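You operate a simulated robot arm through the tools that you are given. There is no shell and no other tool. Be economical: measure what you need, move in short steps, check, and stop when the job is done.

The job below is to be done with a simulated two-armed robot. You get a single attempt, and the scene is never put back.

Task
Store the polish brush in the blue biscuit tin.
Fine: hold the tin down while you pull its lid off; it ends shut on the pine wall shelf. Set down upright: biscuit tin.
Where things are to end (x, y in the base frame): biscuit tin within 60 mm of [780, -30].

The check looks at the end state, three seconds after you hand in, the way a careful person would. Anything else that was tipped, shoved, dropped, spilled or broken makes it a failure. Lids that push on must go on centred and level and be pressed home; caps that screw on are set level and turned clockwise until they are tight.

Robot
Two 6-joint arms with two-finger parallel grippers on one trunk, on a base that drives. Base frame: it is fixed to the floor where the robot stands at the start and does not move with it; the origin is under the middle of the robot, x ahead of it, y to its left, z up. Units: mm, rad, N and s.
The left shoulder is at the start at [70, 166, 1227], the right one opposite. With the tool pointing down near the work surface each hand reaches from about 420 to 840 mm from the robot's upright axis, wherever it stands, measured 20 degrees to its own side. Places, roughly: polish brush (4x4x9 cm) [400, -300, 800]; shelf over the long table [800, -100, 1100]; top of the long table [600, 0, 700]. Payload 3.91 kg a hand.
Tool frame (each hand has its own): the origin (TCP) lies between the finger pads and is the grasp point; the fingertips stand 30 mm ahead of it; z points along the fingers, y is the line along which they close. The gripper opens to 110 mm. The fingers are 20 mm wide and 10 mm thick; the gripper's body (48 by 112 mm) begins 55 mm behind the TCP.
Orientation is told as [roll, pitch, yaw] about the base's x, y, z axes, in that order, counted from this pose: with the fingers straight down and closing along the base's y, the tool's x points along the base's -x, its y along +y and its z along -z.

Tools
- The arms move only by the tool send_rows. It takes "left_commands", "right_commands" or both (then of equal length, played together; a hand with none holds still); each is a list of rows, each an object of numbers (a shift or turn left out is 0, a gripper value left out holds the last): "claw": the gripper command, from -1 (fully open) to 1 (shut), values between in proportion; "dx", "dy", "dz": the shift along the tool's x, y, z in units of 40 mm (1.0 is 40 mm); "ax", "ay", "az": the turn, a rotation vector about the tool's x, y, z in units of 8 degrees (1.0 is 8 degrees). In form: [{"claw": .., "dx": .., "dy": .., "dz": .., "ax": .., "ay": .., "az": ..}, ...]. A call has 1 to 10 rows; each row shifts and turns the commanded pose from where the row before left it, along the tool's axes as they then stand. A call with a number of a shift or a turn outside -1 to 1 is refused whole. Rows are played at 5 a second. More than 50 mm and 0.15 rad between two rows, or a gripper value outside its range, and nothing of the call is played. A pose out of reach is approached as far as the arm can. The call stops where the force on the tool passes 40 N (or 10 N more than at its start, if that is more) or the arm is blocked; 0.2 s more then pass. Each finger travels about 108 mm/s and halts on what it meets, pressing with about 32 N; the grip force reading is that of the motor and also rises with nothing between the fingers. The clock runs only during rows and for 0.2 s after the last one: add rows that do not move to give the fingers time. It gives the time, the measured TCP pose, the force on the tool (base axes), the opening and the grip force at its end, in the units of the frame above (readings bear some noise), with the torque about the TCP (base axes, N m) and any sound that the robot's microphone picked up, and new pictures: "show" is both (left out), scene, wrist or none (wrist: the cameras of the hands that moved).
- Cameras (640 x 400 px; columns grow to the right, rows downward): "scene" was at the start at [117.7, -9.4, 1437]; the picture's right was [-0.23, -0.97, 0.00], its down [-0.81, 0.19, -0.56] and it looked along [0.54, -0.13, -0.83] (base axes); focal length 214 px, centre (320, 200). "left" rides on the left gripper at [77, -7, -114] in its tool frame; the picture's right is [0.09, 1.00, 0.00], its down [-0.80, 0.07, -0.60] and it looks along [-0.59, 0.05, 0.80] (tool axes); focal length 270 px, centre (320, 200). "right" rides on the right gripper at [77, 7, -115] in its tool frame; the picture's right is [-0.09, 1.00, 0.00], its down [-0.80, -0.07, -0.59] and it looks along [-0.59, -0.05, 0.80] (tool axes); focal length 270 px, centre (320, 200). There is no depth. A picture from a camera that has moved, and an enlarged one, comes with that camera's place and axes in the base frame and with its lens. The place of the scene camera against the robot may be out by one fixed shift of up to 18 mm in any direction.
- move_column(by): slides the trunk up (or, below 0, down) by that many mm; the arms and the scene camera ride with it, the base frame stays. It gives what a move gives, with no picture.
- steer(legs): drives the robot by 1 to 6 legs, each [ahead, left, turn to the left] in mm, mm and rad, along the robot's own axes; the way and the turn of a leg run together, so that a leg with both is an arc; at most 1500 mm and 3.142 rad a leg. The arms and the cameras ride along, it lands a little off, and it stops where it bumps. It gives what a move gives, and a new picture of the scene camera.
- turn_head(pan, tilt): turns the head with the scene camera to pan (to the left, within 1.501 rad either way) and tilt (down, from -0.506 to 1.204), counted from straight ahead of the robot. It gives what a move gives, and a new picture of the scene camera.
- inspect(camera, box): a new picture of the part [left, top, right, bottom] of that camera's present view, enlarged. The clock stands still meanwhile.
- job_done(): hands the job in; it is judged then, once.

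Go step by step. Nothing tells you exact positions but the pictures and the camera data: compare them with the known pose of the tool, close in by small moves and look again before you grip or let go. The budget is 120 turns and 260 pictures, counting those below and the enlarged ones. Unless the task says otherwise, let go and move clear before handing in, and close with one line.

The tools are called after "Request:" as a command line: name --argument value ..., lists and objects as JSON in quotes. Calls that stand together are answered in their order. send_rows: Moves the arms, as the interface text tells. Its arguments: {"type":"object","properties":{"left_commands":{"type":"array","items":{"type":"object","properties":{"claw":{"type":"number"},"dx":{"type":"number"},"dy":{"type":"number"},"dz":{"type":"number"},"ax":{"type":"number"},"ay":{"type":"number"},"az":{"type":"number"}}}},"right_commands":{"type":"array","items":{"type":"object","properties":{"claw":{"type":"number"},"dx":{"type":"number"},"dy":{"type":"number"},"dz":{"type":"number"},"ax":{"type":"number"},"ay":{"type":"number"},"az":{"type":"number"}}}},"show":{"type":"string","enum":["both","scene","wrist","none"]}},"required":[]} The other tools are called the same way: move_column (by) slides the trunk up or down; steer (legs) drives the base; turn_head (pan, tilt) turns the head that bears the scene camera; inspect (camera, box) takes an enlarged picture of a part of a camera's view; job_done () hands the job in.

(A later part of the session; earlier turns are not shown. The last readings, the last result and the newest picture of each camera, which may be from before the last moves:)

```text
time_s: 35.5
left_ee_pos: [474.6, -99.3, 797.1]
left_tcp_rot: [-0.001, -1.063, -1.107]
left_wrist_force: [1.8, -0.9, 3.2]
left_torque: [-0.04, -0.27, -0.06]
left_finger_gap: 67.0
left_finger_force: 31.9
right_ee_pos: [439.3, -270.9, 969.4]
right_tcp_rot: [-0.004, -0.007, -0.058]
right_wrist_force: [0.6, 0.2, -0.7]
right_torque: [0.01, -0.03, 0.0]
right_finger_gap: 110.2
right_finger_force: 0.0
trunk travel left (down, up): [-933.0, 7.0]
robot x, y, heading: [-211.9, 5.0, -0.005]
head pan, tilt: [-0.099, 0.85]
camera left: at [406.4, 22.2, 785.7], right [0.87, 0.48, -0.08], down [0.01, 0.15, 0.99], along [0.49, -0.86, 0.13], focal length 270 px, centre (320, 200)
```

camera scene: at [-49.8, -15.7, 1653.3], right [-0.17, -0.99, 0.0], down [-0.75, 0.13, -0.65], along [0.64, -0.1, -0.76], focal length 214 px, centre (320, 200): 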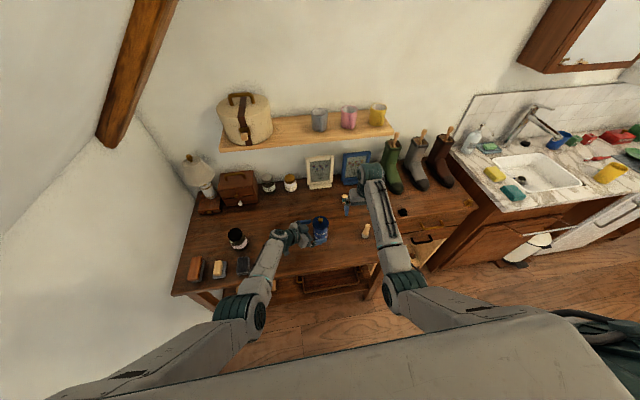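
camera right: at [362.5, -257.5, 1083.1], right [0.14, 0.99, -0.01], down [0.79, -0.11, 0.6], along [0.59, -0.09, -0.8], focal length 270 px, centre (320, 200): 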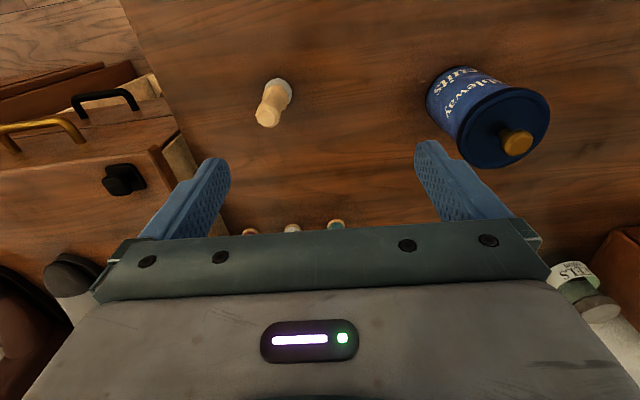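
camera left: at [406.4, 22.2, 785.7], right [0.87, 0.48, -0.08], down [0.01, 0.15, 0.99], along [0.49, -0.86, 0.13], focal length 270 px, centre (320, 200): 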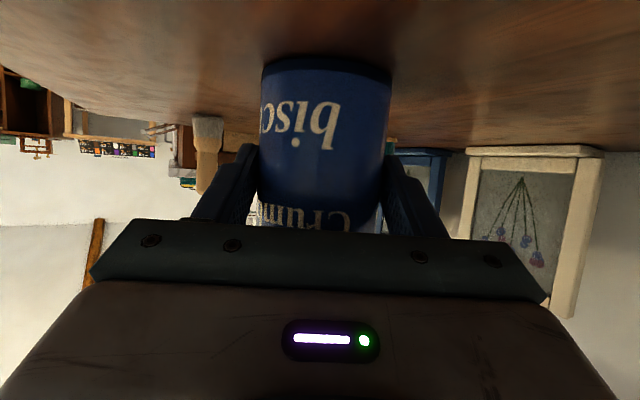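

The tin is gripped at 67 mm. Now I bring the right hand over the knob, tilted 8° inward to stay inside its range, with its fingers partly open.

Request:
send_rows --right_commands '[{"ax": -1, "az": -0.41, "claw": 0.05}, {"dx": -0.2, "dy": 0.77, "dz": 0.2}, {"dx": -0.2, "dy": 0.77, "dz": 0.2}, {"dx": -0.2, "dy": 0.77, "dz": 0.2}, {"dx": -0.2, "dy": 0.77, "dz": 0.2}, {"dx": -0.2, "dy": 0.77, "dz": 0.2}]'

```text
time_s: 37.1
left_ee_pos: [475.3, -99.0, 797.0]
left_tcp_rot: [-0.003, -1.065, -1.11]
left_wrist_force: [-0.6, 0.1, -0.3]
left_torque: [0.02, -0.03, 0.0]
left_finger_gap: 66.9
left_finger_force: 31.9
right_ee_pos: [478.8, -112.0, 951.6]
right_tcp_rot: [0.134, -0.01, 0.0]
right_wrist_force: [0.2, -0.2, -0.2]
right_torque: [-0.03, 0.02, 0.01]
right_finger_gap: 52.4
right_finger_force: 0.0
trunk travel left (down, up): [-933.0, 7.0]
robot x, y, heading: [-212.5, 2.9, -0.002]
head pan, tilt: [-0.099, 0.85]
stopped in row 6 (right hand): the arm was blocked; the commanded pose is now the measured one
camera scene: at [-49.9, -15.4, 1653.1], right [-0.17, -0.99, 0.0], down [-0.75, 0.13, -0.64], along [0.63, -0.1, -0.77], focal length 214 px, centre (320, 200)
camera right: at [401.4, -120.3, 1064.4], right [0.09, 0.99, 0.13], down [0.8, -0.15, 0.59], along [0.6, 0.05, -0.8], focal length 270 px, centre (320, 200)
```

scene: 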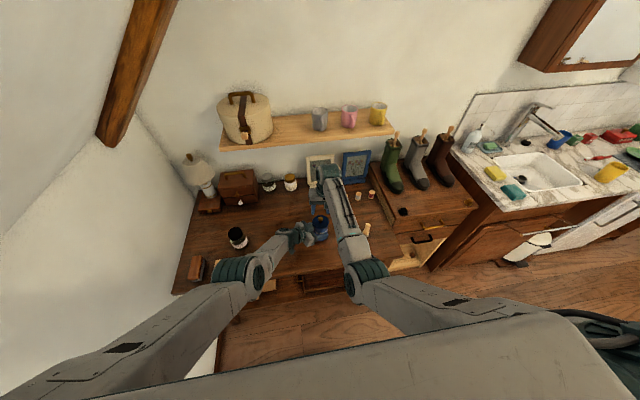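
right: 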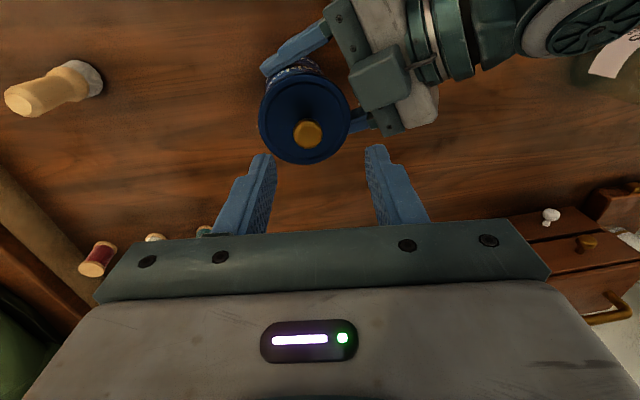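

The knob is at (481,-112), directly under the right TCP. I descend to just above lid contact and look.

Request:
send_rows --right_commands '[{"dz": 0.65, "dy": -0.09, "dx": -0.03}, {"dz": 0.65, "dy": -0.09, "dx": -0.03}, {}]' --show "wrist"

Request:
inspect --camera "right" --box '[220, 60, 420, 240]'

```text
time_s: 38.1
left_ee_pos: [475.5, -99.9, 797.4]
left_tcp_rot: [-0.003, -1.065, -1.11]
left_wrist_force: [-0.1, 0.6, -0.2]
left_torque: [0.03, 0.05, -0.02]
left_finger_gap: 67.0
left_finger_force: 32.3
right_ee_pos: [481.1, -112.9, 897.7]
right_tcp_rot: [0.133, -0.011, -0.001]
right_wrist_force: [-0.7, 0.1, -1.2]
right_torque: [0.0, -0.01, 0.0]
right_finger_gap: 52.3
right_finger_force: 0.0
trunk travel left (down, up): [-933.0, 7.0]
robot x, y, heading: [-209.9, 3.5, -0.007]
head pan, tilt: [-0.099, 0.85]
stopped in row 3 (right hand): the arm was blocked; the commanded pose is now the measured one
camera right: at [404.2, -120.3, 1011.3], right [0.09, 0.99, 0.13], down [0.79, -0.15, 0.59], along [0.6, 0.05, -0.8], focal length 270 px, centre (320, 200)
```

right: 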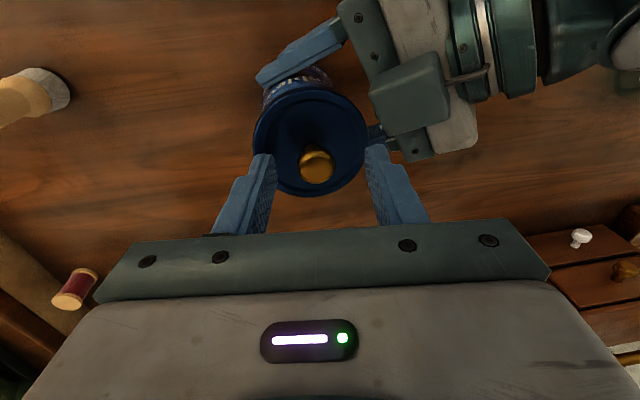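

```text
2.22 times, centred on (320, 150) of right
camera zoom: at [404.2, -120.3, 1011.3], right [0.09, 0.99, 0.13], down [0.79, -0.15, 0.59], along [0.6, 0.05, -0.8], focal length 601 px, centre (320, 311)
```

zoom: 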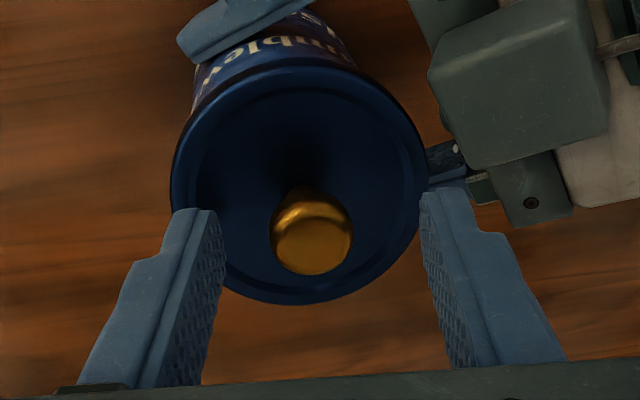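

Request:
send_rows --right_commands '[{"dz": 0.12, "dy": -0.01}, {"claw": 0.3}, {"claw": 1}, {"claw": 1}, {"claw": 1}]' --show "wrist"

```text
time_s: 39.5
left_ee_pos: [475.4, -98.4, 797.2]
left_tcp_rot: [-0.001, -1.066, -1.11]
left_wrist_force: [0.1, 0.1, 0.2]
left_torque: [0.03, 0.02, -0.01]
left_finger_gap: 67.1
left_finger_force: 33.0
right_ee_pos: [481.3, -112.0, 891.5]
right_tcp_rot: [0.132, -0.012, -0.002]
right_wrist_force: [0.1, 0.5, -0.5]
right_torque: [0.03, 0.0, 0.02]
right_finger_gap: 19.7
right_finger_force: 32.2
trunk travel left (down, up): [-933.0, 7.0]
robot x, y, heading: [-208.7, -0.2, -0.007]
head pan, tilt: [-0.099, 0.85]
heard: snap
stopped in row 5 (right hand): the arm was blocked; the commanded pose is now the measured one
camera right: at [403.9, -120.7, 1006.2], right [0.09, 0.99, 0.13], down [0.79, -0.15, 0.59], along [0.6, 0.05, -0.8], focal length 270 px, centre (320, 200)
```

right: 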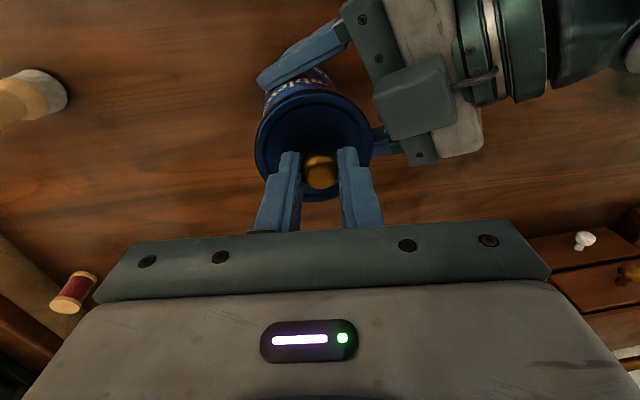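

The knob is gripped and there was a snap, so the lid may have come loose already. I lift straight up in small steps.

Request:
send_rows --right_commands '[{"dz": -0.25, "dy": 0.033}, {"dz": -0.25, "dy": 0.033}, {"dz": -0.25, "dy": 0.033}, {"dz": -0.25, "dy": 0.033}]' --show "both"

```text
time_s: 40.7
left_ee_pos: [475.3, -100.0, 797.0]
left_tcp_rot: [-0.003, -1.066, -1.113]
left_wrist_force: [0.9, -0.6, -0.7]
left_torque: [-0.01, 0.01, -0.01]
left_finger_gap: 67.2
left_finger_force: 31.5
right_ee_pos: [482.2, -114.0, 933.3]
right_tcp_rot: [0.133, -0.011, -0.003]
right_wrist_force: [-0.7, 0.1, -0.8]
right_torque: [0.02, -0.02, 0.0]
right_finger_gap: 20.0
right_finger_force: 32.2
trunk travel left (down, up): [-933.0, 7.0]
robot x, y, heading: [-208.4, 0.6, -0.014]
head pan, tilt: [-0.099, 0.85]
stopped in row 4 (right hand): the arm was blocked; the commanded pose is now the measured one
camera scene: at [-49.6, -15.0, 1653.3], right [-0.16, -0.99, 0.0], down [-0.75, 0.13, -0.64], along [0.64, -0.1, -0.76], focal length 214 px, centre (320, 200)
camera right: at [404.7, -121.0, 1046.4], right [0.09, 0.99, 0.13], down [0.79, -0.15, 0.59], along [0.6, 0.05, -0.8], focal length 270 px, centre (320, 200)
```

scene: 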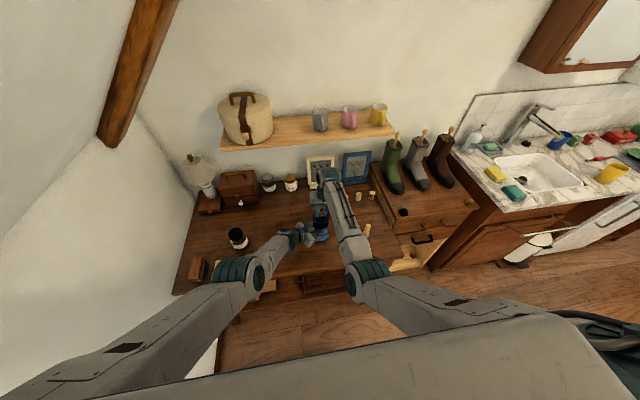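
right: 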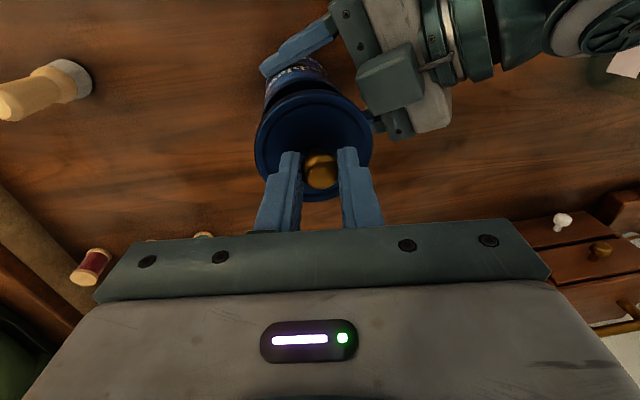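

The lid is off. I carry it to the clear spot at about (505,-220) and lower it toward the table.

Request:
send_rows --right_commands '[{"dx": -0.19, "dy": -0.88, "dz": -0.12}, {"dx": -0.19, "dy": -0.88, "dz": -0.12}, {"dx": -0.19, "dy": -0.88, "dz": -0.12}, {"dz": 0.7, "dy": -0.1}, {"dz": 0.7, "dy": -0.1}, {"dz": 0.7, "dy": -0.1}, {"dz": 0.7, "dy": -0.1}]' --show "both"

```text
time_s: 42.5
left_ee_pos: [476.1, -100.2, 797.2]
left_tcp_rot: [0.0, -1.064, -1.113]
left_wrist_force: [-0.1, -0.1, 0.0]
left_torque: [0.03, 0.02, -0.01]
left_finger_gap: 66.7
left_finger_force: 32.0
right_ee_pos: [507.9, -222.2, 820.1]
right_tcp_rot: [0.132, -0.011, -0.003]
right_wrist_force: [-0.4, -0.6, -0.3]
right_torque: [0.05, 0.0, 0.02]
right_finger_gap: 20.0
right_finger_force: 31.9
trunk travel left (down, up): [-933.0, 7.0]
robot x, y, heading: [-209.0, 6.6, -0.008]
head pan, tilt: [-0.099, 0.85]
stopped in row 7 (right hand): the arm was blocked; the commanded pose is now the measured one
camera scene: at [-49.6, -14.9, 1653.4], right [-0.16, -0.99, 0.0], down [-0.75, 0.13, -0.65], along [0.64, -0.1, -0.76], focal length 214 px, centre (320, 200)
camera right: at [429.7, -229.7, 933.8], right [0.09, 0.99, 0.13], down [0.79, -0.15, 0.59], along [0.6, 0.05, -0.8], focal length 270 px, centre (320, 200)
```

scene: 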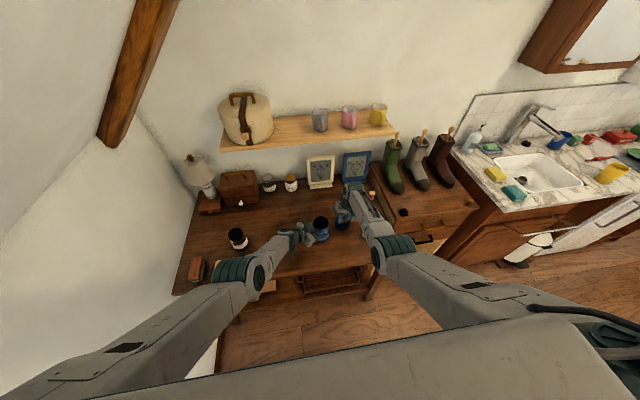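
right: 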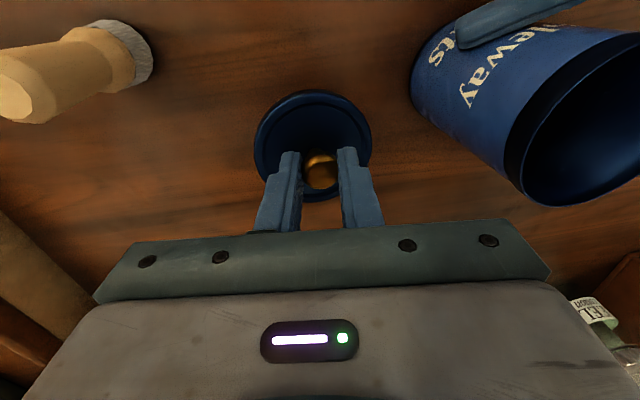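

Everything is clear, and the open tin is visible on the right. I lower the lid in small steps until it touches the table.

Request:
send_rows --right_commands '[{"dz": 0.25, "dy": -0.034}, {"dz": 0.2, "dy": -0.027}, {"dz": 0.1, "dy": -0.014}]' --show "none"

Request:
send_rows --right_commands '[{"dz": 0.06, "dy": -0.008}, {"dz": 0.06, "dy": -0.008}]' --show "wrist"

```text
time_s: 43.5
left_ee_pos: [476.6, -101.0, 797.2]
left_tcp_rot: [0.001, -1.065, -1.116]
left_wrist_force: [-0.3, 0.0, 0.3]
left_torque: [0.02, 0.01, 0.0]
left_finger_gap: 67.2
left_finger_force: 31.6
right_ee_pos: [507.8, -222.4, 799.7]
right_tcp_rot: [0.134, -0.012, -0.005]
right_wrist_force: [0.9, -0.1, -0.2]
right_torque: [0.0, -0.01, 0.0]
right_finger_gap: 19.3
right_finger_force: 31.7
trunk travel left (down, up): [-933.0, 7.0]
robot x, y, heading: [-209.2, 7.8, -0.017]
head pan, tilt: [-0.099, 0.85]
stopped in row 3 (right hand): the arm was blocked; the commanded pose is now the measured one
```

```text
time_s: 44.1
left_ee_pos: [475.8, -98.7, 797.5]
left_tcp_rot: [-0.002, -1.065, -1.114]
left_wrist_force: [0.2, -0.2, -0.6]
left_torque: [0.03, 0.01, -0.03]
left_finger_gap: 66.8
left_finger_force: 31.9
right_ee_pos: [506.9, -221.6, 793.4]
right_tcp_rot: [0.133, -0.013, -0.003]
right_wrist_force: [0.4, -0.8, -0.1]
right_torque: [0.02, 0.0, 0.02]
right_finger_gap: 19.8
right_finger_force: 32.2
trunk travel left (down, up): [-933.0, 7.0]
robot x, y, heading: [-209.5, 3.3, -0.006]
head pan, tilt: [-0.099, 0.85]
camera right: at [429.7, -229.3, 906.3], right [0.09, 0.99, 0.13], down [0.79, -0.15, 0.59], along [0.6, 0.05, -0.8], focal length 270 px, centre (320, 200)
```

right: 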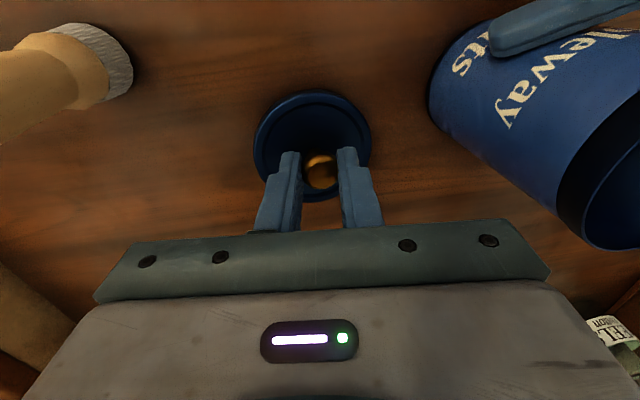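

Request:
send_rows --right_commands '[{"dz": 0.05, "dy": -0.007}, {"dz": 0.05, "dy": -0.007}, {"dz": 0.05, "dy": -0.007}]' --show "none"

Request:
send_rows --right_commands '[{"dz": 0.05, "dy": -0.007}, {"dz": 0.05, "dy": -0.007}]' --show "none"

```text
time_s: 44.9
left_ee_pos: [475.2, -99.9, 797.0]
left_tcp_rot: [-0.001, -1.064, -1.114]
left_wrist_force: [-0.1, 0.4, -0.7]
left_torque: [0.06, 0.04, 0.0]
left_finger_gap: 67.1
left_finger_force: 31.9
right_ee_pos: [508.4, -220.6, 787.2]
right_tcp_rot: [0.134, -0.011, -0.004]
right_wrist_force: [-2.7, -0.6, 9.4]
right_torque: [0.31, 0.13, 0.1]
right_finger_gap: 19.5
right_finger_force: 31.7
trunk travel left (down, up): [-933.0, 7.0]
robot x, y, heading: [-208.6, 1.3, -0.008]
head pan, tilt: [-0.099, 0.85]
```

```text
time_s: 45.5
left_ee_pos: [474.5, -100.8, 797.7]
left_tcp_rot: [-0.002, -1.065, -1.114]
left_wrist_force: [0.7, -0.6, -0.5]
left_torque: [0.02, 0.0, -0.02]
left_finger_gap: 66.9
left_finger_force: 32.0
right_ee_pos: [508.3, -223.3, 784.8]
right_tcp_rot: [0.132, -0.016, -0.006]
right_wrist_force: [-7.1, -6.4, 27.4]
right_torque: [0.03, 0.41, 0.05]
right_finger_gap: 19.7
right_finger_force: 32.1
trunk travel left (down, up): [-933.0, 7.0]
robot x, y, heading: [-209.0, 7.4, -0.01]
head pan, tilt: [-0.099, 0.85]
```

Contact is made, with the lid resting on the table at TCP z≈787. I ease off, release and rise.

Request:
send_rows --right_commands '[{"dz": -0.05, "dy": 0.007}, {"claw": 0.1}, {"claw": 0.1}, {"claw": 0.1}, {"dz": -0.7, "dy": 0.1}, {"dz": -0.9, "dy": 0.12}]' --show "both"

Request:
inspect --camera "right" --box '[0, 0, 640, 250]'

```text
time_s: 47.1
left_ee_pos: [477.5, -100.8, 796.9]
left_tcp_rot: [0.0, -1.063, -1.116]
left_wrist_force: [0.2, 0.3, -0.5]
left_torque: [0.0, 0.02, -0.04]
left_finger_gap: 67.2
left_finger_force: 31.7
right_ee_pos: [539.2, -222.5, 831.4]
right_tcp_rot: [0.133, -0.01, -0.006]
right_wrist_force: [0.5, 0.0, 0.5]
right_torque: [-0.01, -0.01, 0.0]
right_finger_gap: 49.6
right_finger_force: 0.0
right hand out of reach, approached as far as the arm can: row 5, 6
trunk travel left (down, up): [-933.0, 7.0]
robot x, y, heading: [-206.5, 2.4, -0.014]
head pan, tilt: [-0.099, 0.85]
stopped in row 6 (right hand): the arm was blocked; the commanded pose is now the measured one
camera scene: at [-49.6, -14.5, 1653.2], right [-0.16, -0.99, 0.0], down [-0.75, 0.13, -0.64], along [0.64, -0.1, -0.77], focal length 214 px, centre (320, 200)
camera right: at [461.6, -230.2, 943.3], right [0.09, 0.99, 0.13], down [0.79, -0.15, 0.59], along [0.6, 0.05, -0.8], focal length 270 px, centre (320, 200)
```

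scene: 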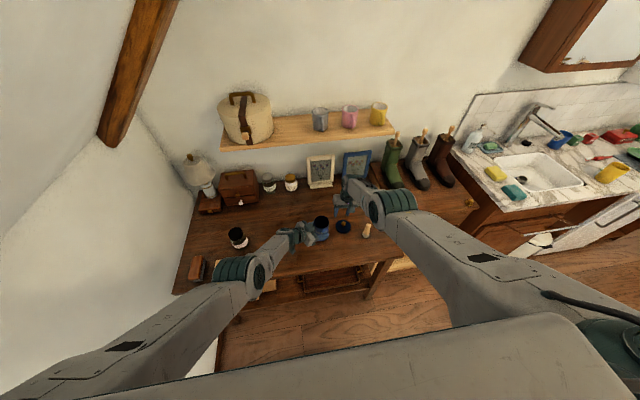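
right: 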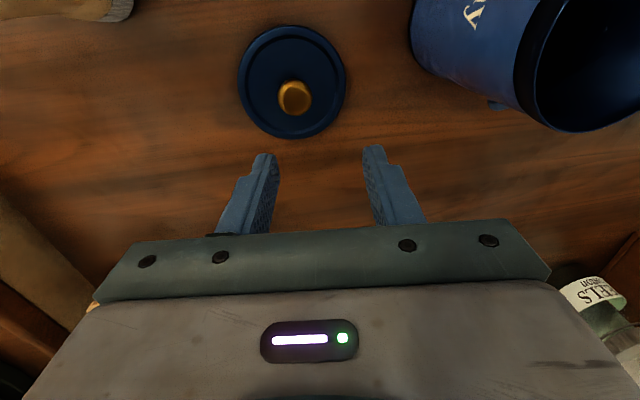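

```text
1.00 times, centred on (320, 125) of right (not enlarged: the box is as wide or as high as the picture)
camera zoom: at [461.6, -230.2, 943.3], right [0.09, 0.99, 0.13], down [0.79, -0.15, 0.59], along [0.6, 0.05, -0.8], focal length 270 px, centre (320, 275)
```

zoom: 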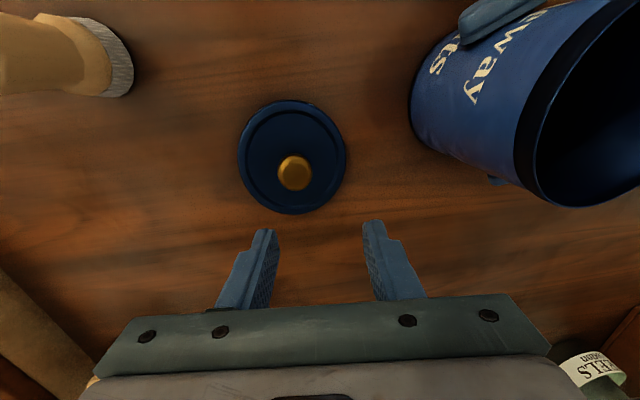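

The lid sits flat at about (508,-227). The right hand drifted on the way up, so I lift it higher and take it toward the brush.

Request:
send_rows --right_commands '[{"dz": -0.6, "dy": 0.08}, {"dz": -0.6, "dy": 0.08}, {"dz": -0.6, "dy": 0.08}, {"ax": 0.5}, {"ax": 0.45}]' --show "none"

```text
time_s: 48.5
left_ee_pos: [476.5, -100.8, 796.9]
left_tcp_rot: [0.001, -1.063, -1.115]
left_wrist_force: [0.0, -0.2, 0.0]
left_torque: [0.02, -0.02, 0.02]
left_finger_gap: 67.0
left_finger_force: 32.0
right_ee_pos: [571.7, -221.1, 884.4]
right_tcp_rot: [0.0, -0.012, -0.006]
right_wrist_force: [0.7, -0.7, -0.2]
right_torque: [-0.02, -0.02, 0.04]
right_finger_gap: 49.5
right_finger_force: 0.1
right hand out of reach, approached as far as the arm can: row 1, 2, 3
trunk travel left (down, up): [-933.0, 7.0]
robot x, y, heading: [-204.5, 4.0, -0.011]
head pan, tilt: [-0.099, 0.85]
stopped in row 5 (right hand): the arm was blocked; the commanded pose is now the measured one
```

Request:
send_rows --right_commands '[{"dx": 0.8, "dz": -0.1}, {"dx": 0.8, "dy": -0.4, "dz": -0.1}, {"dx": 0.8, "dy": -1, "dz": -0.1}, {"dx": 0.8, "dy": -1, "dz": -0.1}, {}]' --show "wrist"

```text
refused: row 3 steps farther than a row can; nothing moved
```

Request:
send_rows --right_commands '[{"dx": 0.8, "dz": -0.1}, {"dx": 0.8, "dy": -0.4, "dz": -0.1}, {"dx": 0.8, "dy": -0.7, "dz": -0.1}, {"dx": 0.8, "dy": -0.7, "dz": -0.1}, {"dy": -0.7}]' --show "wrist"

```text
time_s: 49.9
left_ee_pos: [477.4, -101.2, 797.7]
left_tcp_rot: [0.0, -1.063, -1.116]
left_wrist_force: [0.6, -0.3, -0.5]
left_torque: [0.02, 0.02, 0.0]
left_finger_gap: 66.9
left_finger_force: 32.2
right_ee_pos: [541.2, -323.0, 841.2]
right_tcp_rot: [-0.001, -0.011, -0.006]
right_wrist_force: [0.3, -0.2, -1.1]
right_torque: [0.0, -0.02, 0.03]
right_finger_gap: 49.5
right_finger_force: 0.1
right hand out of reach, approached as far as the arm can: row 1, 2, 3, 4
trunk travel left (down, up): [-933.0, 7.0]
robot x, y, heading: [-209.6, 6.4, -0.016]
head pan, tilt: [-0.099, 0.85]
stopped in row 5 (right hand): the arm was blocked; the commanded pose is now the measured one
camera right: at [464.8, -314.3, 953.2], right [0.09, 1.0, 0.0], down [0.79, -0.08, 0.6], along [0.6, -0.06, -0.8], focal length 270 px, centre (320, 200)
```

right: 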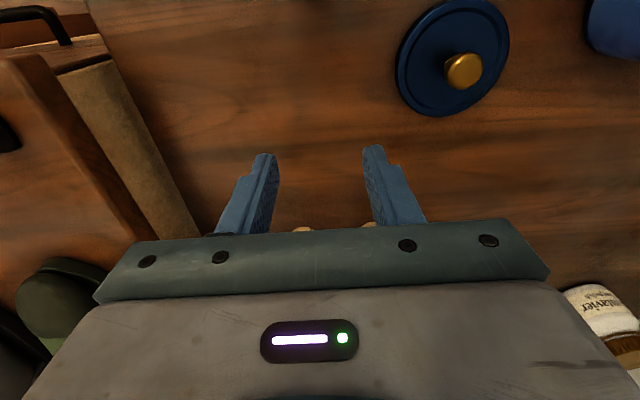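

The right arm seems to have gone straight-elbowed. I command it directly back toward its shoulder to bend it again.

Request:
send_rows --right_commands '[{"dx": 0.7, "dy": 0.15, "dz": -0.45}, {"dx": 0.7, "dy": 0.15, "dz": -0.45}, {"dx": 0.7, "dy": 0.15, "dz": -0.45}]' --show "scene"

```text
time_s: 50.9
left_ee_pos: [476.0, -99.6, 798.0]
left_tcp_rot: [0.001, -1.065, -1.118]
left_wrist_force: [0.3, -0.3, -0.2]
left_torque: [0.01, 0.04, 0.0]
left_finger_gap: 67.2
left_finger_force: 31.9
right_ee_pos: [543.3, -321.7, 841.3]
right_tcp_rot: [0.0, -0.014, -0.007]
right_wrist_force: [0.0, 0.6, 0.0]
right_torque: [-0.02, -0.01, -0.01]
right_finger_gap: 49.4
right_finger_force: 0.1
right hand out of reach, approached as far as the arm can: row 1, 2, 3
trunk travel left (down, up): [-933.0, 7.0]
robot x, y, heading: [-206.2, 6.9, -0.011]
head pan, tilt: [-0.099, 0.85]
stopped in row 3 (right hand): the arm was blocked; the commanded pose is now the measured one
camera scene: at [-49.3, -14.1, 1653.6], right [-0.16, -0.99, 0.0], down [-0.75, 0.13, -0.65], along [0.64, -0.1, -0.76], focal length 214 px, centre (320, 200)
```

scene: 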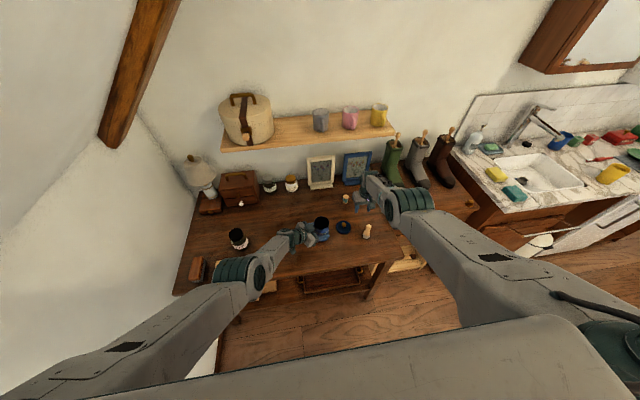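

Request:
send_rows --right_commands '[{"dx": 0.98, "dy": 0.2, "dz": -0.6}, {"dx": 0.98, "dy": 0.2, "dz": -0.6}, {"dx": 0.98, "dy": 0.2, "dz": -0.6}, {"dx": 0.98, "dy": 0.2, "dz": -0.6}]' --show "none"

Request:
send_rows --right_commands '[{"dx": 0.6, "dz": 0.3, "dy": 0.1, "ay": 0.9}, {"dx": 0.6, "dz": 0.3, "dy": 0.1, "ay": 0.9}]' --show "none"

```text
time_s: 52.1
left_ee_pos: [477.5, -101.8, 798.8]
left_tcp_rot: [0.003, -1.065, -1.119]
left_wrist_force: [0.1, -0.5, 1.3]
left_torque: [0.06, 0.0, 0.01]
left_finger_gap: 67.3
left_finger_force: 32.6
right_ee_pos: [543.0, -311.2, 838.7]
right_tcp_rot: [0.0, -0.013, -0.008]
right_wrist_force: [0.3, -0.1, 0.7]
right_torque: [-0.01, -0.05, -0.01]
right_finger_gap: 49.4
right_finger_force: 0.1
right hand out of reach, approached as far as the arm can: row 1, 2, 3, 4
trunk travel left (down, up): [-933.0, 7.0]
robot x, y, heading: [-205.8, 4.0, -0.015]
head pan, tilt: [-0.099, 0.85]
stopped in row 4 (right hand): the arm was blocked; the commanded pose is now the measured one
```

```text
time_s: 52.7
left_ee_pos: [476.5, -100.1, 797.7]
left_tcp_rot: [-0.001, -1.065, -1.117]
left_wrist_force: [-0.6, 0.2, -0.2]
left_torque: [0.03, 0.01, -0.01]
left_finger_gap: 66.9
left_finger_force: 31.6
right_ee_pos: [481.5, -302.5, 823.0]
right_tcp_rot: [0.0, 0.24, -0.004]
right_wrist_force: [0.7, 0.3, 0.7]
right_torque: [0.02, 0.01, -0.01]
right_finger_gap: 49.4
right_finger_force: 0.2
right hand out of reach, approached as far as the arm can: row 1, 2
trunk travel left (down, up): [-933.0, 7.0]
robot x, y, heading: [-205.9, 5.4, -0.013]
head pan, tilt: [-0.099, 0.85]
```

Request:
send_rows --right_commands '[{"dx": 0.5, "dz": -0.8, "ay": -0.9}, {"dx": 0.5, "dz": -0.8, "ay": -0.9}, {"dx": 0.5, "dz": -0.8, "ay": -0.9}, {"dx": 0.5, "dz": -0.8, "ay": -0.9}]' --show "none"

```text
time_s: 53.9
left_ee_pos: [477.0, -102.0, 798.0]
left_tcp_rot: [0.002, -1.065, -1.12]
left_wrist_force: [1.4, -0.6, -0.7]
left_torque: [0.01, 0.02, 0.0]
left_finger_gap: 66.9
left_finger_force: 31.9
right_ee_pos: [590.0, -317.9, 846.7]
right_tcp_rot: [0.0, -0.264, -0.008]
right_wrist_force: [0.3, 0.3, 0.3]
right_torque: [-0.04, -0.01, 0.02]
right_finger_gap: 49.7
right_finger_force: 0.0
right hand out of reach, approached as far as the arm can: row 1, 2, 3, 4
trunk travel left (down, up): [-933.0, 7.0]
robot x, y, heading: [-201.9, 4.7, -0.014]
head pan, tilt: [-0.099, 0.85]
stopped in row 4 (right hand): the arm was blocked; the commanded pose is now the measured one
```

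Request:
send_rows --right_commands '[{"dx": -0.6, "dy": -0.1, "dz": 0.6}, {"dx": -0.2, "dy": 0, "dz": 0.2}, {"dx": 0.8, "dy": 0.1, "dz": -0.8}, {"dx": 0.8, "dy": 0.1, "dz": -0.8}, {"dx": 0.8, "dy": 0.1, "dz": -0.8}, {"dx": 0.8, "dy": 0.1, "dz": -0.8}]' --show "none"

```text
time_s: 55.5
left_ee_pos: [477.0, -101.2, 797.9]
left_tcp_rot: [0.002, -1.065, -1.12]
left_wrist_force: [-0.5, -0.4, 0.4]
left_torque: [0.03, -0.01, -0.01]
left_finger_gap: 66.7
left_finger_force: 31.8
right_ee_pos: [589.6, -317.8, 848.1]
right_tcp_rot: [0.001, -0.263, -0.008]
right_wrist_force: [-0.6, -0.3, 0.6]
right_torque: [0.03, -0.01, -0.04]
right_finger_gap: 49.6
right_finger_force: 0.0
right hand out of reach, approached as far as the arm can: row 1, 2, 3, 4, 5, 6
trunk travel left (down, up): [-933.0, 7.0]
robot x, y, heading: [-207.1, 6.9, -0.019]
head pan, tilt: [-0.099, 0.85]
stopped in row 6 (right hand): the arm was blocked; the commanded pose is now the measured one
```

Request:
send_rows --right_commands '[{"dx": 0.6, "dz": 0.4, "ay": 0.9}, {"dx": 0.6, "dz": 0.3, "ay": 0.9}, {"dx": 0.9, "dz": 0.1, "ay": 0.2}, {"dx": 1, "dz": 0}, {"dx": 1, "dz": -0.3}, {"dx": 1, "dz": -0.5}]' --show "none"

```text
time_s: 56.9
left_ee_pos: [475.8, -99.1, 797.0]
left_tcp_rot: [0.0, -1.065, -1.117]
left_wrist_force: [0.5, -0.4, 0.6]
left_torque: [0.0, 0.03, 0.02]
left_finger_gap: 67.1
left_finger_force: 32.5
right_ee_pos: [370.6, -313.0, 852.9]
right_tcp_rot: [0.0, 0.017, -0.007]
right_wrist_force: [0.6, 0.3, 0.2]
right_torque: [0.02, -0.01, -0.02]
right_finger_gap: 49.4
right_finger_force: 0.0
right hand out of reach, approached as far as the arm can: row 1, 2
trunk travel left (down, up): [-933.0, 7.0]
robot x, y, heading: [-210.3, 5.5, -0.012]
head pan, tilt: [-0.099, 0.85]
```

The elbow bent free again. The hand passed near the brush, so I check that the brush still stands.

Request:
inspect --camera "right" --box '[0, 0, 640, 400]'

Request:
inspect --camera "scene" --box '[270, 180, 430, 280]'

```text
1.00 times, centred on (320, 200) of right (not enlarged: the box is as wide or as high as the picture)
camera zoom: at [296.8, -306.2, 966.7], right [0.09, 1.0, 0.0], down [0.81, -0.08, 0.58], along [0.58, -0.06, -0.81], focal length 270 px, centre (320, 200)
```

zoom: 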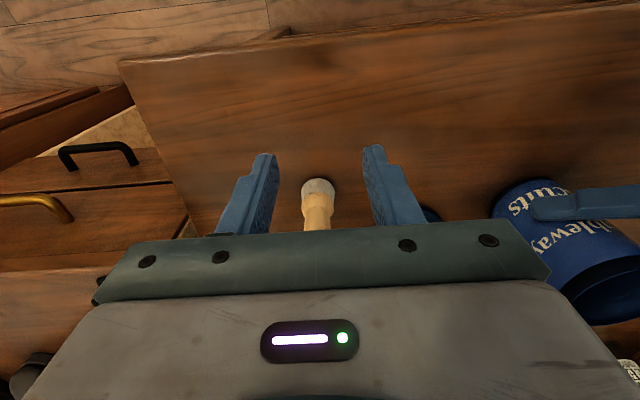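

```text
4.00 times, centred on (350, 230) of scene
camera zoom: at [-49.4, -13.7, 1653.4], right [-0.16, -0.99, 0.0], down [-0.75, 0.13, -0.64], along [0.64, -0.1, -0.76], focal length 858 px, centre (200, 80)
```

zoom: 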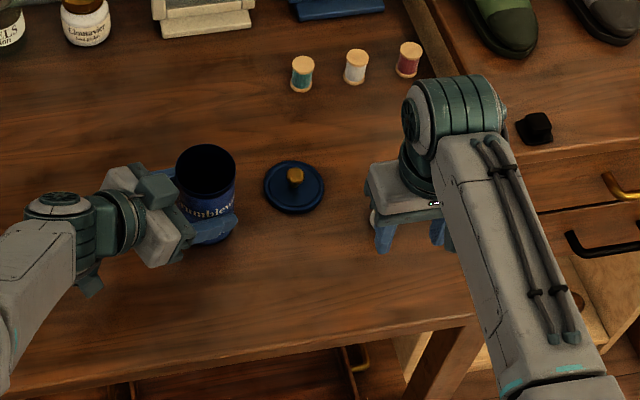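

The brush still stands. I raise the hand, move over the brush and look down.

Request:
send_rows --right_commands '[{"dz": -0.6}, {"dz": -0.6}, {"dx": -0.9, "dy": -0.17}, {"dx": -0.7}]' --show "wrist"

```text
time_s: 57.9
left_ee_pos: [476.5, -101.5, 797.7]
left_tcp_rot: [0.002, -1.067, -1.119]
left_wrist_force: [0.1, -1.0, -0.1]
left_torque: [0.04, 0.01, -0.02]
left_finger_gap: 67.0
left_finger_force: 31.9
right_ee_pos: [435.8, -321.6, 896.3]
right_tcp_rot: [0.001, 0.016, -0.007]
right_wrist_force: [-0.4, 0.2, 0.2]
right_torque: [-0.03, -0.01, -0.01]
right_finger_gap: 49.6
right_finger_force: 0.1
trunk travel left (down, up): [-933.0, 7.0]
robot x, y, heading: [-207.5, 3.1, -0.015]
head pan, tilt: [-0.099, 0.85]
camera right: at [361.0, -313.3, 1011.5], right [0.09, 1.0, 0.0], down [0.81, -0.08, 0.58], along [0.58, -0.06, -0.81], focal length 270 px, centre (320, 200)
```

right: 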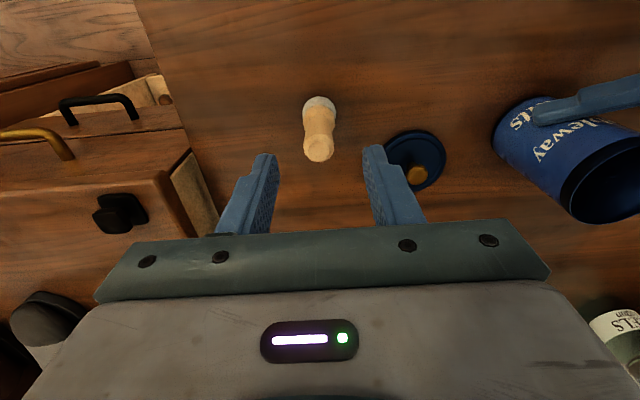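

Request:
send_rows --right_commands '[{"dx": -0.27, "dy": -0.04}, {"dz": 0.9}, {"dz": 0.9}]' --show "wrist"

```text
time_s: 58.7
left_ee_pos: [477.6, -99.4, 797.3]
left_tcp_rot: [-0.002, -1.065, -1.117]
left_wrist_force: [-0.2, -0.2, -0.2]
left_torque: [0.02, 0.0, -0.01]
left_finger_gap: 67.0
left_finger_force: 32.1
right_ee_pos: [445.4, -321.6, 823.2]
right_tcp_rot: [0.0, 0.017, -0.006]
right_wrist_force: [0.8, -0.4, -0.1]
right_torque: [-0.01, -0.02, 0.02]
right_finger_gap: 49.5
right_finger_force: 0.1
trunk travel left (down, up): [-933.0, 7.0]
robot x, y, heading: [-207.6, 6.3, -0.011]
head pan, tilt: [-0.099, 0.85]
camera right: at [371.8, -314.5, 938.7], right [0.09, 1.0, 0.0], down [0.81, -0.08, 0.58], along [0.58, -0.06, -0.81], focal length 270 px, centre (320, 200)
```

right: 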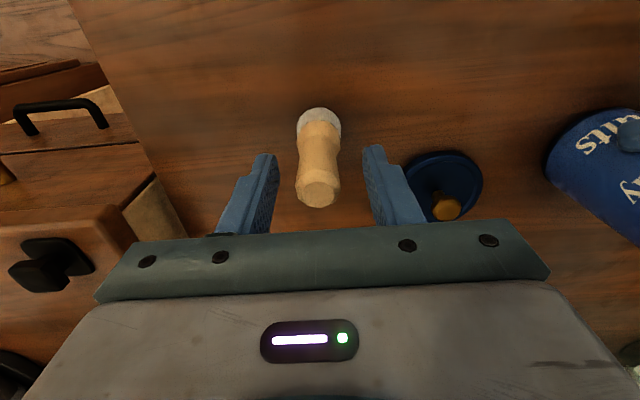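

The handle is centred between the fingers, so I grip it and lift.

Request:
send_rows --right_commands '[{"claw": 0.5}, {"claw": 1}, {"claw": 1}, {"claw": 1}, {"dz": -0.5}, {"dz": -1}]' --show "wrist"

```text
time_s: 60.1
left_ee_pos: [476.4, -100.2, 797.4]
left_tcp_rot: [0.0, -1.065, -1.116]
left_wrist_force: [0.8, -0.4, 0.2]
left_torque: [0.01, -0.01, 0.0]
left_finger_gap: 67.2
left_finger_force: 31.9
right_ee_pos: [444.1, -322.0, 882.4]
right_tcp_rot: [0.0, 0.019, -0.009]
right_wrist_force: [0.2, 0.5, 0.3]
right_torque: [0.01, 0.01, 0.06]
right_finger_gap: 22.1
right_finger_force: 32.1
trunk travel left (down, up): [-933.0, 7.0]
robot x, y, heading: [-206.3, 7.1, -0.01]
head pan, tilt: [-0.099, 0.85]
camera right: at [370.9, -314.8, 997.4], right [0.09, 1.0, 0.0], down [0.81, -0.08, 0.58], along [0.58, -0.06, -0.81], focal length 270 px, centre (320, 200)
```

right: 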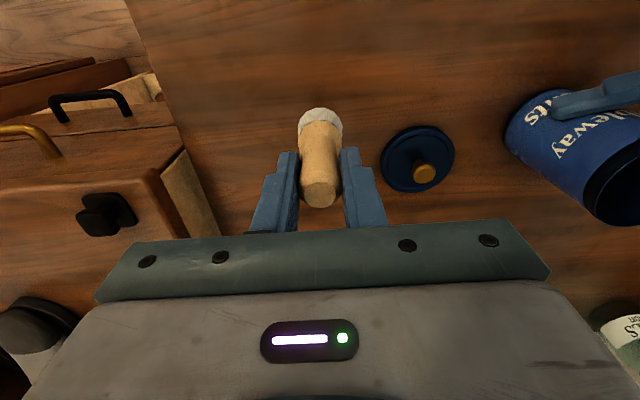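

The brush is in hand. I raise it above the rim height and carry it over the tin with a slight inward tilt.

Request:
send_rows --right_commands '[{"dz": -1}, {"dz": -0.9, "ax": -0.5}, {"dx": -0.155, "dy": 0.87, "dz": 0.05}, {"dx": -0.155, "dy": 0.87, "dz": 0.05}, {"dx": -0.155, "dy": 0.87, "dz": 0.05}, {"dx": -0.155, "dy": 0.87, "dz": 0.05}, {"dx": -0.155, "dy": 0.87, "dz": 0.05}, {"dx": -0.155, "dy": 0.87, "dz": 0.05}]' --show "both"

```text
time_s: 62.1
left_ee_pos: [476.5, -100.9, 799.1]
left_tcp_rot: [-0.002, -1.064, -1.12]
left_wrist_force: [-0.2, 0.7, -0.6]
left_torque: [0.02, 0.02, 0.0]
left_finger_gap: 66.7
left_finger_force: 32.3
right_ee_pos: [486.8, -114.1, 965.2]
right_tcp_rot: [0.071, 0.015, -0.008]
right_wrist_force: [0.5, 0.0, -0.8]
right_torque: [-0.01, -0.01, -0.04]
right_finger_gap: 22.5
right_finger_force: 31.8
trunk travel left (down, up): [-933.0, 7.0]
robot x, y, heading: [-203.5, 6.5, -0.011]
head pan, tilt: [-0.099, 0.85]
stopped in row 8 (right hand): the arm was blocked; the commanded pose is now the measured one
camera scene: at [-49.1, -13.1, 1653.5], right [-0.16, -0.99, 0.0], down [-0.75, 0.13, -0.65], along [0.64, -0.1, -0.76], focal length 214 px, centre (320, 200)
camera right: at [412.2, -114.3, 1080.3], right [0.1, 0.99, 0.07], down [0.81, -0.12, 0.58], along [0.58, 0.0, -0.81], focal length 270 px, centre (320, 200)
```

scene: 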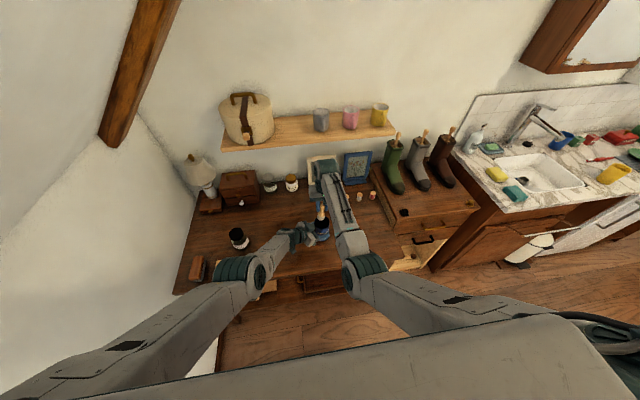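
right: 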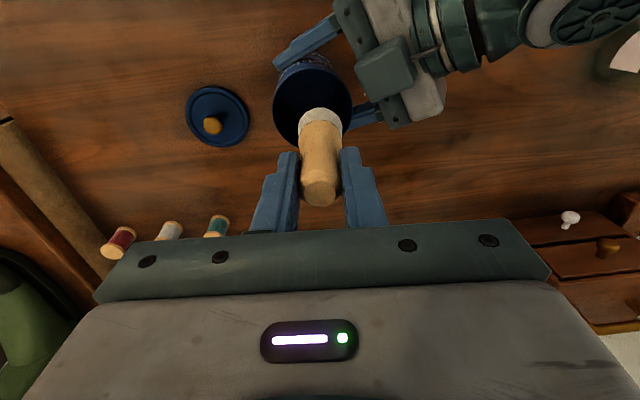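

Request:
send_rows --right_commands '[{"dx": 0.19}, {"dz": 0.6, "dy": -0.043, "dx": -0.01}, {}]' --show "none"

Request:
inspect --camera "right" --box '[220, 40, 420, 220]'

```text
time_s: 62.9
left_ee_pos: [478.0, -100.1, 798.3]
left_tcp_rot: [0.0, -1.064, -1.118]
left_wrist_force: [0.3, 0.3, 0.1]
left_torque: [0.02, 0.04, 0.0]
left_finger_gap: 67.1
left_finger_force: 32.2
right_ee_pos: [476.4, -114.2, 938.9]
right_tcp_rot: [0.069, 0.017, -0.006]
right_wrist_force: [0.4, 1.0, -0.6]
right_torque: [0.03, -0.03, 0.0]
right_finger_gap: 22.1
right_finger_force: 32.3
trunk travel left (down, up): [-933.0, 7.0]
robot x, y, heading: [-206.2, 8.0, -0.011]
head pan, tilt: [-0.099, 0.85]
```

```text
2.22 times, centred on (320, 130) of right
camera zoom: at [403.5, -113.8, 1054.8], right [0.1, 0.99, 0.07], down [0.81, -0.12, 0.57], along [0.58, 0.0, -0.82], focal length 601 px, centre (320, 356)
```

zoom: 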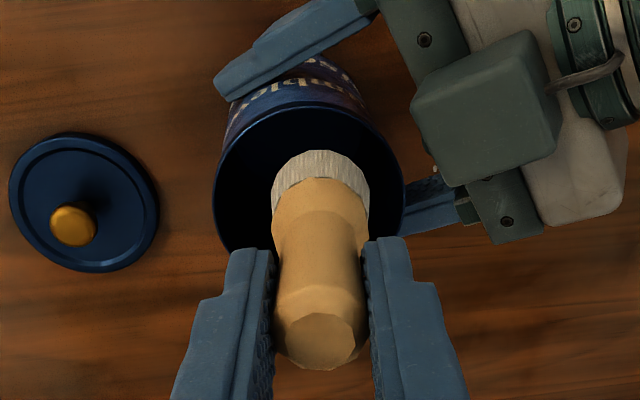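

Request:
send_rows --right_commands '[{"dz": 0.6, "dy": -0.06, "dx": -0.07}, {"dz": 0.6, "dy": -0.043, "dx": -0.01}, {"dz": 0.6, "dy": -0.043, "dx": -0.01}]' --show "wrist"

```text
time_s: 63.7
left_ee_pos: [476.8, -100.7, 797.4]
left_tcp_rot: [0.0, -1.066, -1.116]
left_wrist_force: [0.1, 0.4, -0.1]
left_torque: [-0.01, 0.04, 0.03]
left_finger_gap: 67.1
left_finger_force: 32.4
right_ee_pos: [478.9, -114.2, 867.3]
right_tcp_rot: [0.069, 0.017, -0.009]
right_wrist_force: [-0.3, -0.4, -0.6]
right_torque: [0.05, 0.0, -0.03]
right_finger_gap: 22.4
right_finger_force: 32.7
trunk travel left (down, up): [-933.0, 7.0]
robot x, y, heading: [-210.2, 8.4, -0.013]
head pan, tilt: [-0.099, 0.85]
camera right: at [405.1, -114.7, 983.3], right [0.1, 0.99, 0.07], down [0.81, -0.12, 0.57], along [0.58, 0.0, -0.82], focal length 270 px, centre (320, 200)
```

right: 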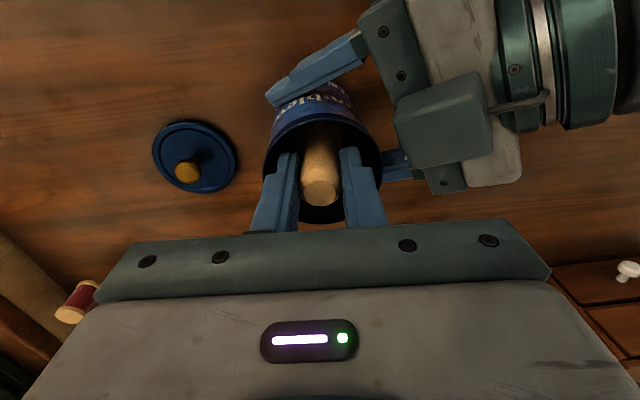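

It is going in cleanly. I continue in smaller steps until it touches the bottom.

Request:
send_rows --right_commands '[{"dz": 0.4, "dy": -0.028, "dx": -0.006}, {"dz": 0.3, "dy": -0.021, "dx": -0.005}, {"dz": 0.1, "dy": -0.007}, {"dz": 0.08, "dy": -0.005}]' --show "wrist"

```text
time_s: 64.7
left_ee_pos: [476.3, -99.5, 797.8]
left_tcp_rot: [-0.002, -1.063, -1.117]
left_wrist_force: [-2.6, -5.0, -2.9]
left_torque: [0.42, -0.16, -0.06]
left_finger_gap: 66.8
left_finger_force: 32.3
right_ee_pos: [480.8, -113.0, 833.4]
right_tcp_rot: [0.071, 0.016, -0.006]
right_wrist_force: [1.7, 5.4, 1.1]
right_torque: [-0.17, 0.1, -0.04]
right_finger_gap: 22.3
right_finger_force: 32.1
trunk travel left (down, up): [-933.0, 7.0]
robot x, y, heading: [-209.4, 2.3, -0.014]
head pan, tilt: [-0.099, 0.85]
camera right: at [406.2, -113.7, 948.2], right [0.1, 0.99, 0.07], down [0.81, -0.12, 0.58], along [0.58, 0.0, -0.82], focal length 270 px, centre (320, 200)
```

right: 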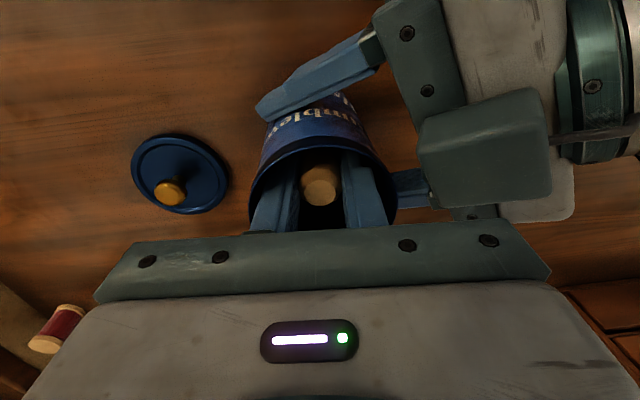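

Request:
send_rows --right_commands '[{"dy": 0.08}, {"dz": 0.08}, {"dz": 0.06}]' --show "none"

```text
time_s: 65.5
left_ee_pos: [477.3, -98.5, 796.4]
left_tcp_rot: [0.003, -1.062, -1.118]
left_wrist_force: [10.9, -1.2, -14.2]
left_torque: [-0.04, -0.53, 0.28]
left_finger_gap: 67.0
left_finger_force: 31.9
right_ee_pos: [482.3, -110.4, 830.1]
right_tcp_rot: [0.069, 0.012, -0.008]
right_wrist_force: [-7.2, 1.4, 27.3]
right_torque: [0.37, 0.56, -0.04]
right_finger_gap: 22.3
right_finger_force: 31.9
trunk travel left (down, up): [-933.0, 7.0]
robot x, y, heading: [-207.8, 5.7, -0.01]
head pan, tilt: [-0.099, 0.85]
```

It has touched bottom. I ease off, open slightly and withdraw straight up.

Request:
send_rows --right_commands '[{"dz": -0.05}, {"claw": 0.42}, {"claw": 0.42}, {"dz": -0.5, "dy": 0.035}, {"dz": -0.6, "dy": 0.042}, {"dz": -0.8, "dy": 0.05}, {"dz": -0.8, "dy": 0.05}]' --show "wrist"

```text
time_s: 67.1
left_ee_pos: [475.8, -100.5, 797.3]
left_tcp_rot: [0.001, -1.065, -1.118]
left_wrist_force: [-0.4, 0.0, -2.4]
left_torque: [0.02, -0.02, 0.01]
left_finger_gap: 67.0
left_finger_force: 31.5
right_ee_pos: [481.4, -112.9, 937.3]
right_tcp_rot: [0.069, 0.017, -0.007]
right_wrist_force: [-0.5, -0.2, 1.3]
right_torque: [0.0, -0.03, -0.02]
right_finger_gap: 31.8
right_finger_force: 0.0
trunk travel left (down, up): [-933.0, 7.0]
robot x, y, heading: [-208.7, 5.1, -0.011]
head pan, tilt: [-0.099, 0.85]
camera right: at [407.7, -112.5, 1053.0], right [0.1, 0.99, 0.07], down [0.81, -0.12, 0.57], along [0.58, 0.0, -0.82], focal length 270 px, centre (320, 200)
```

right: 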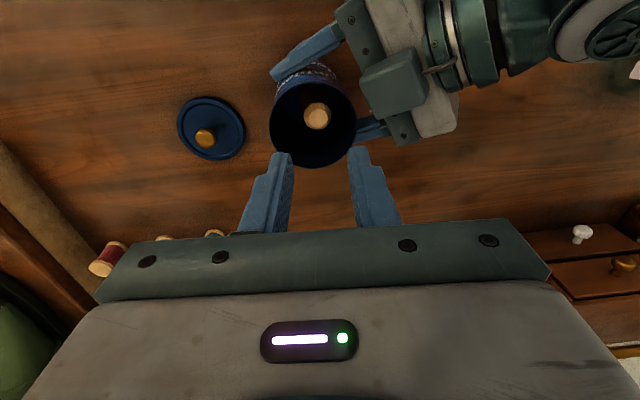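

The brush stands inside the tin. I now return to the lid with the hand pitched slightly forward, so the arm stays off full stretch.

Request:
send_rows --right_commands '[{"ay": -1, "claw": 0.1}, {"dx": -0.21, "dy": -0.9, "dz": -0.04}, {"dx": -0.21, "dy": -0.9, "dz": -0.04}, {"dx": -0.21, "dy": -0.9, "dz": -0.04}, {"dx": 0.13, "dy": -0.08, "dz": 0.95}, {"dx": 0.13, "dy": -0.08, "dz": 0.95}, {}]' --show "wrist"

```text
time_s: 68.7
left_ee_pos: [476.6, -100.0, 798.0]
left_tcp_rot: [0.0, -1.063, -1.117]
left_wrist_force: [-0.4, -0.2, -2.1]
left_torque: [0.01, 0.02, 0.04]
left_finger_gap: 67.0
left_finger_force: 32.1
right_ee_pos: [505.6, -221.3, 860.1]
right_tcp_rot: [0.072, -0.124, -0.018]
right_wrist_force: [0.1, 0.8, -0.1]
right_torque: [-0.01, -0.02, 0.0]
right_finger_gap: 49.4
right_finger_force: 0.1
trunk travel left (down, up): [-933.0, 7.0]
robot x, y, heading: [-206.1, 3.9, -0.01]
head pan, tilt: [-0.099, 0.85]
camera right: at [415.5, -220.3, 965.0], right [0.1, 0.99, 0.08], down [0.72, -0.12, 0.68], along [0.69, -0.01, -0.73], focal length 270 px, centre (320, 200)
```

right: 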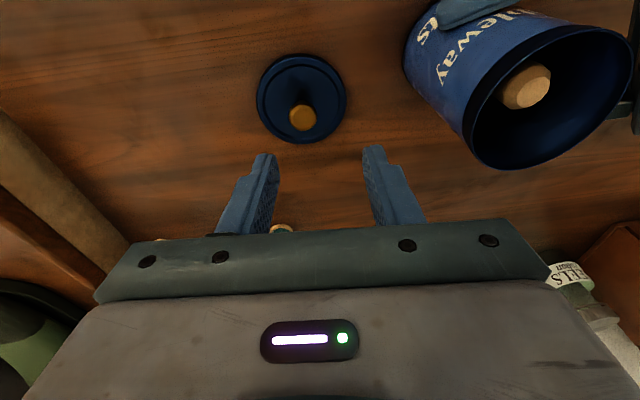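

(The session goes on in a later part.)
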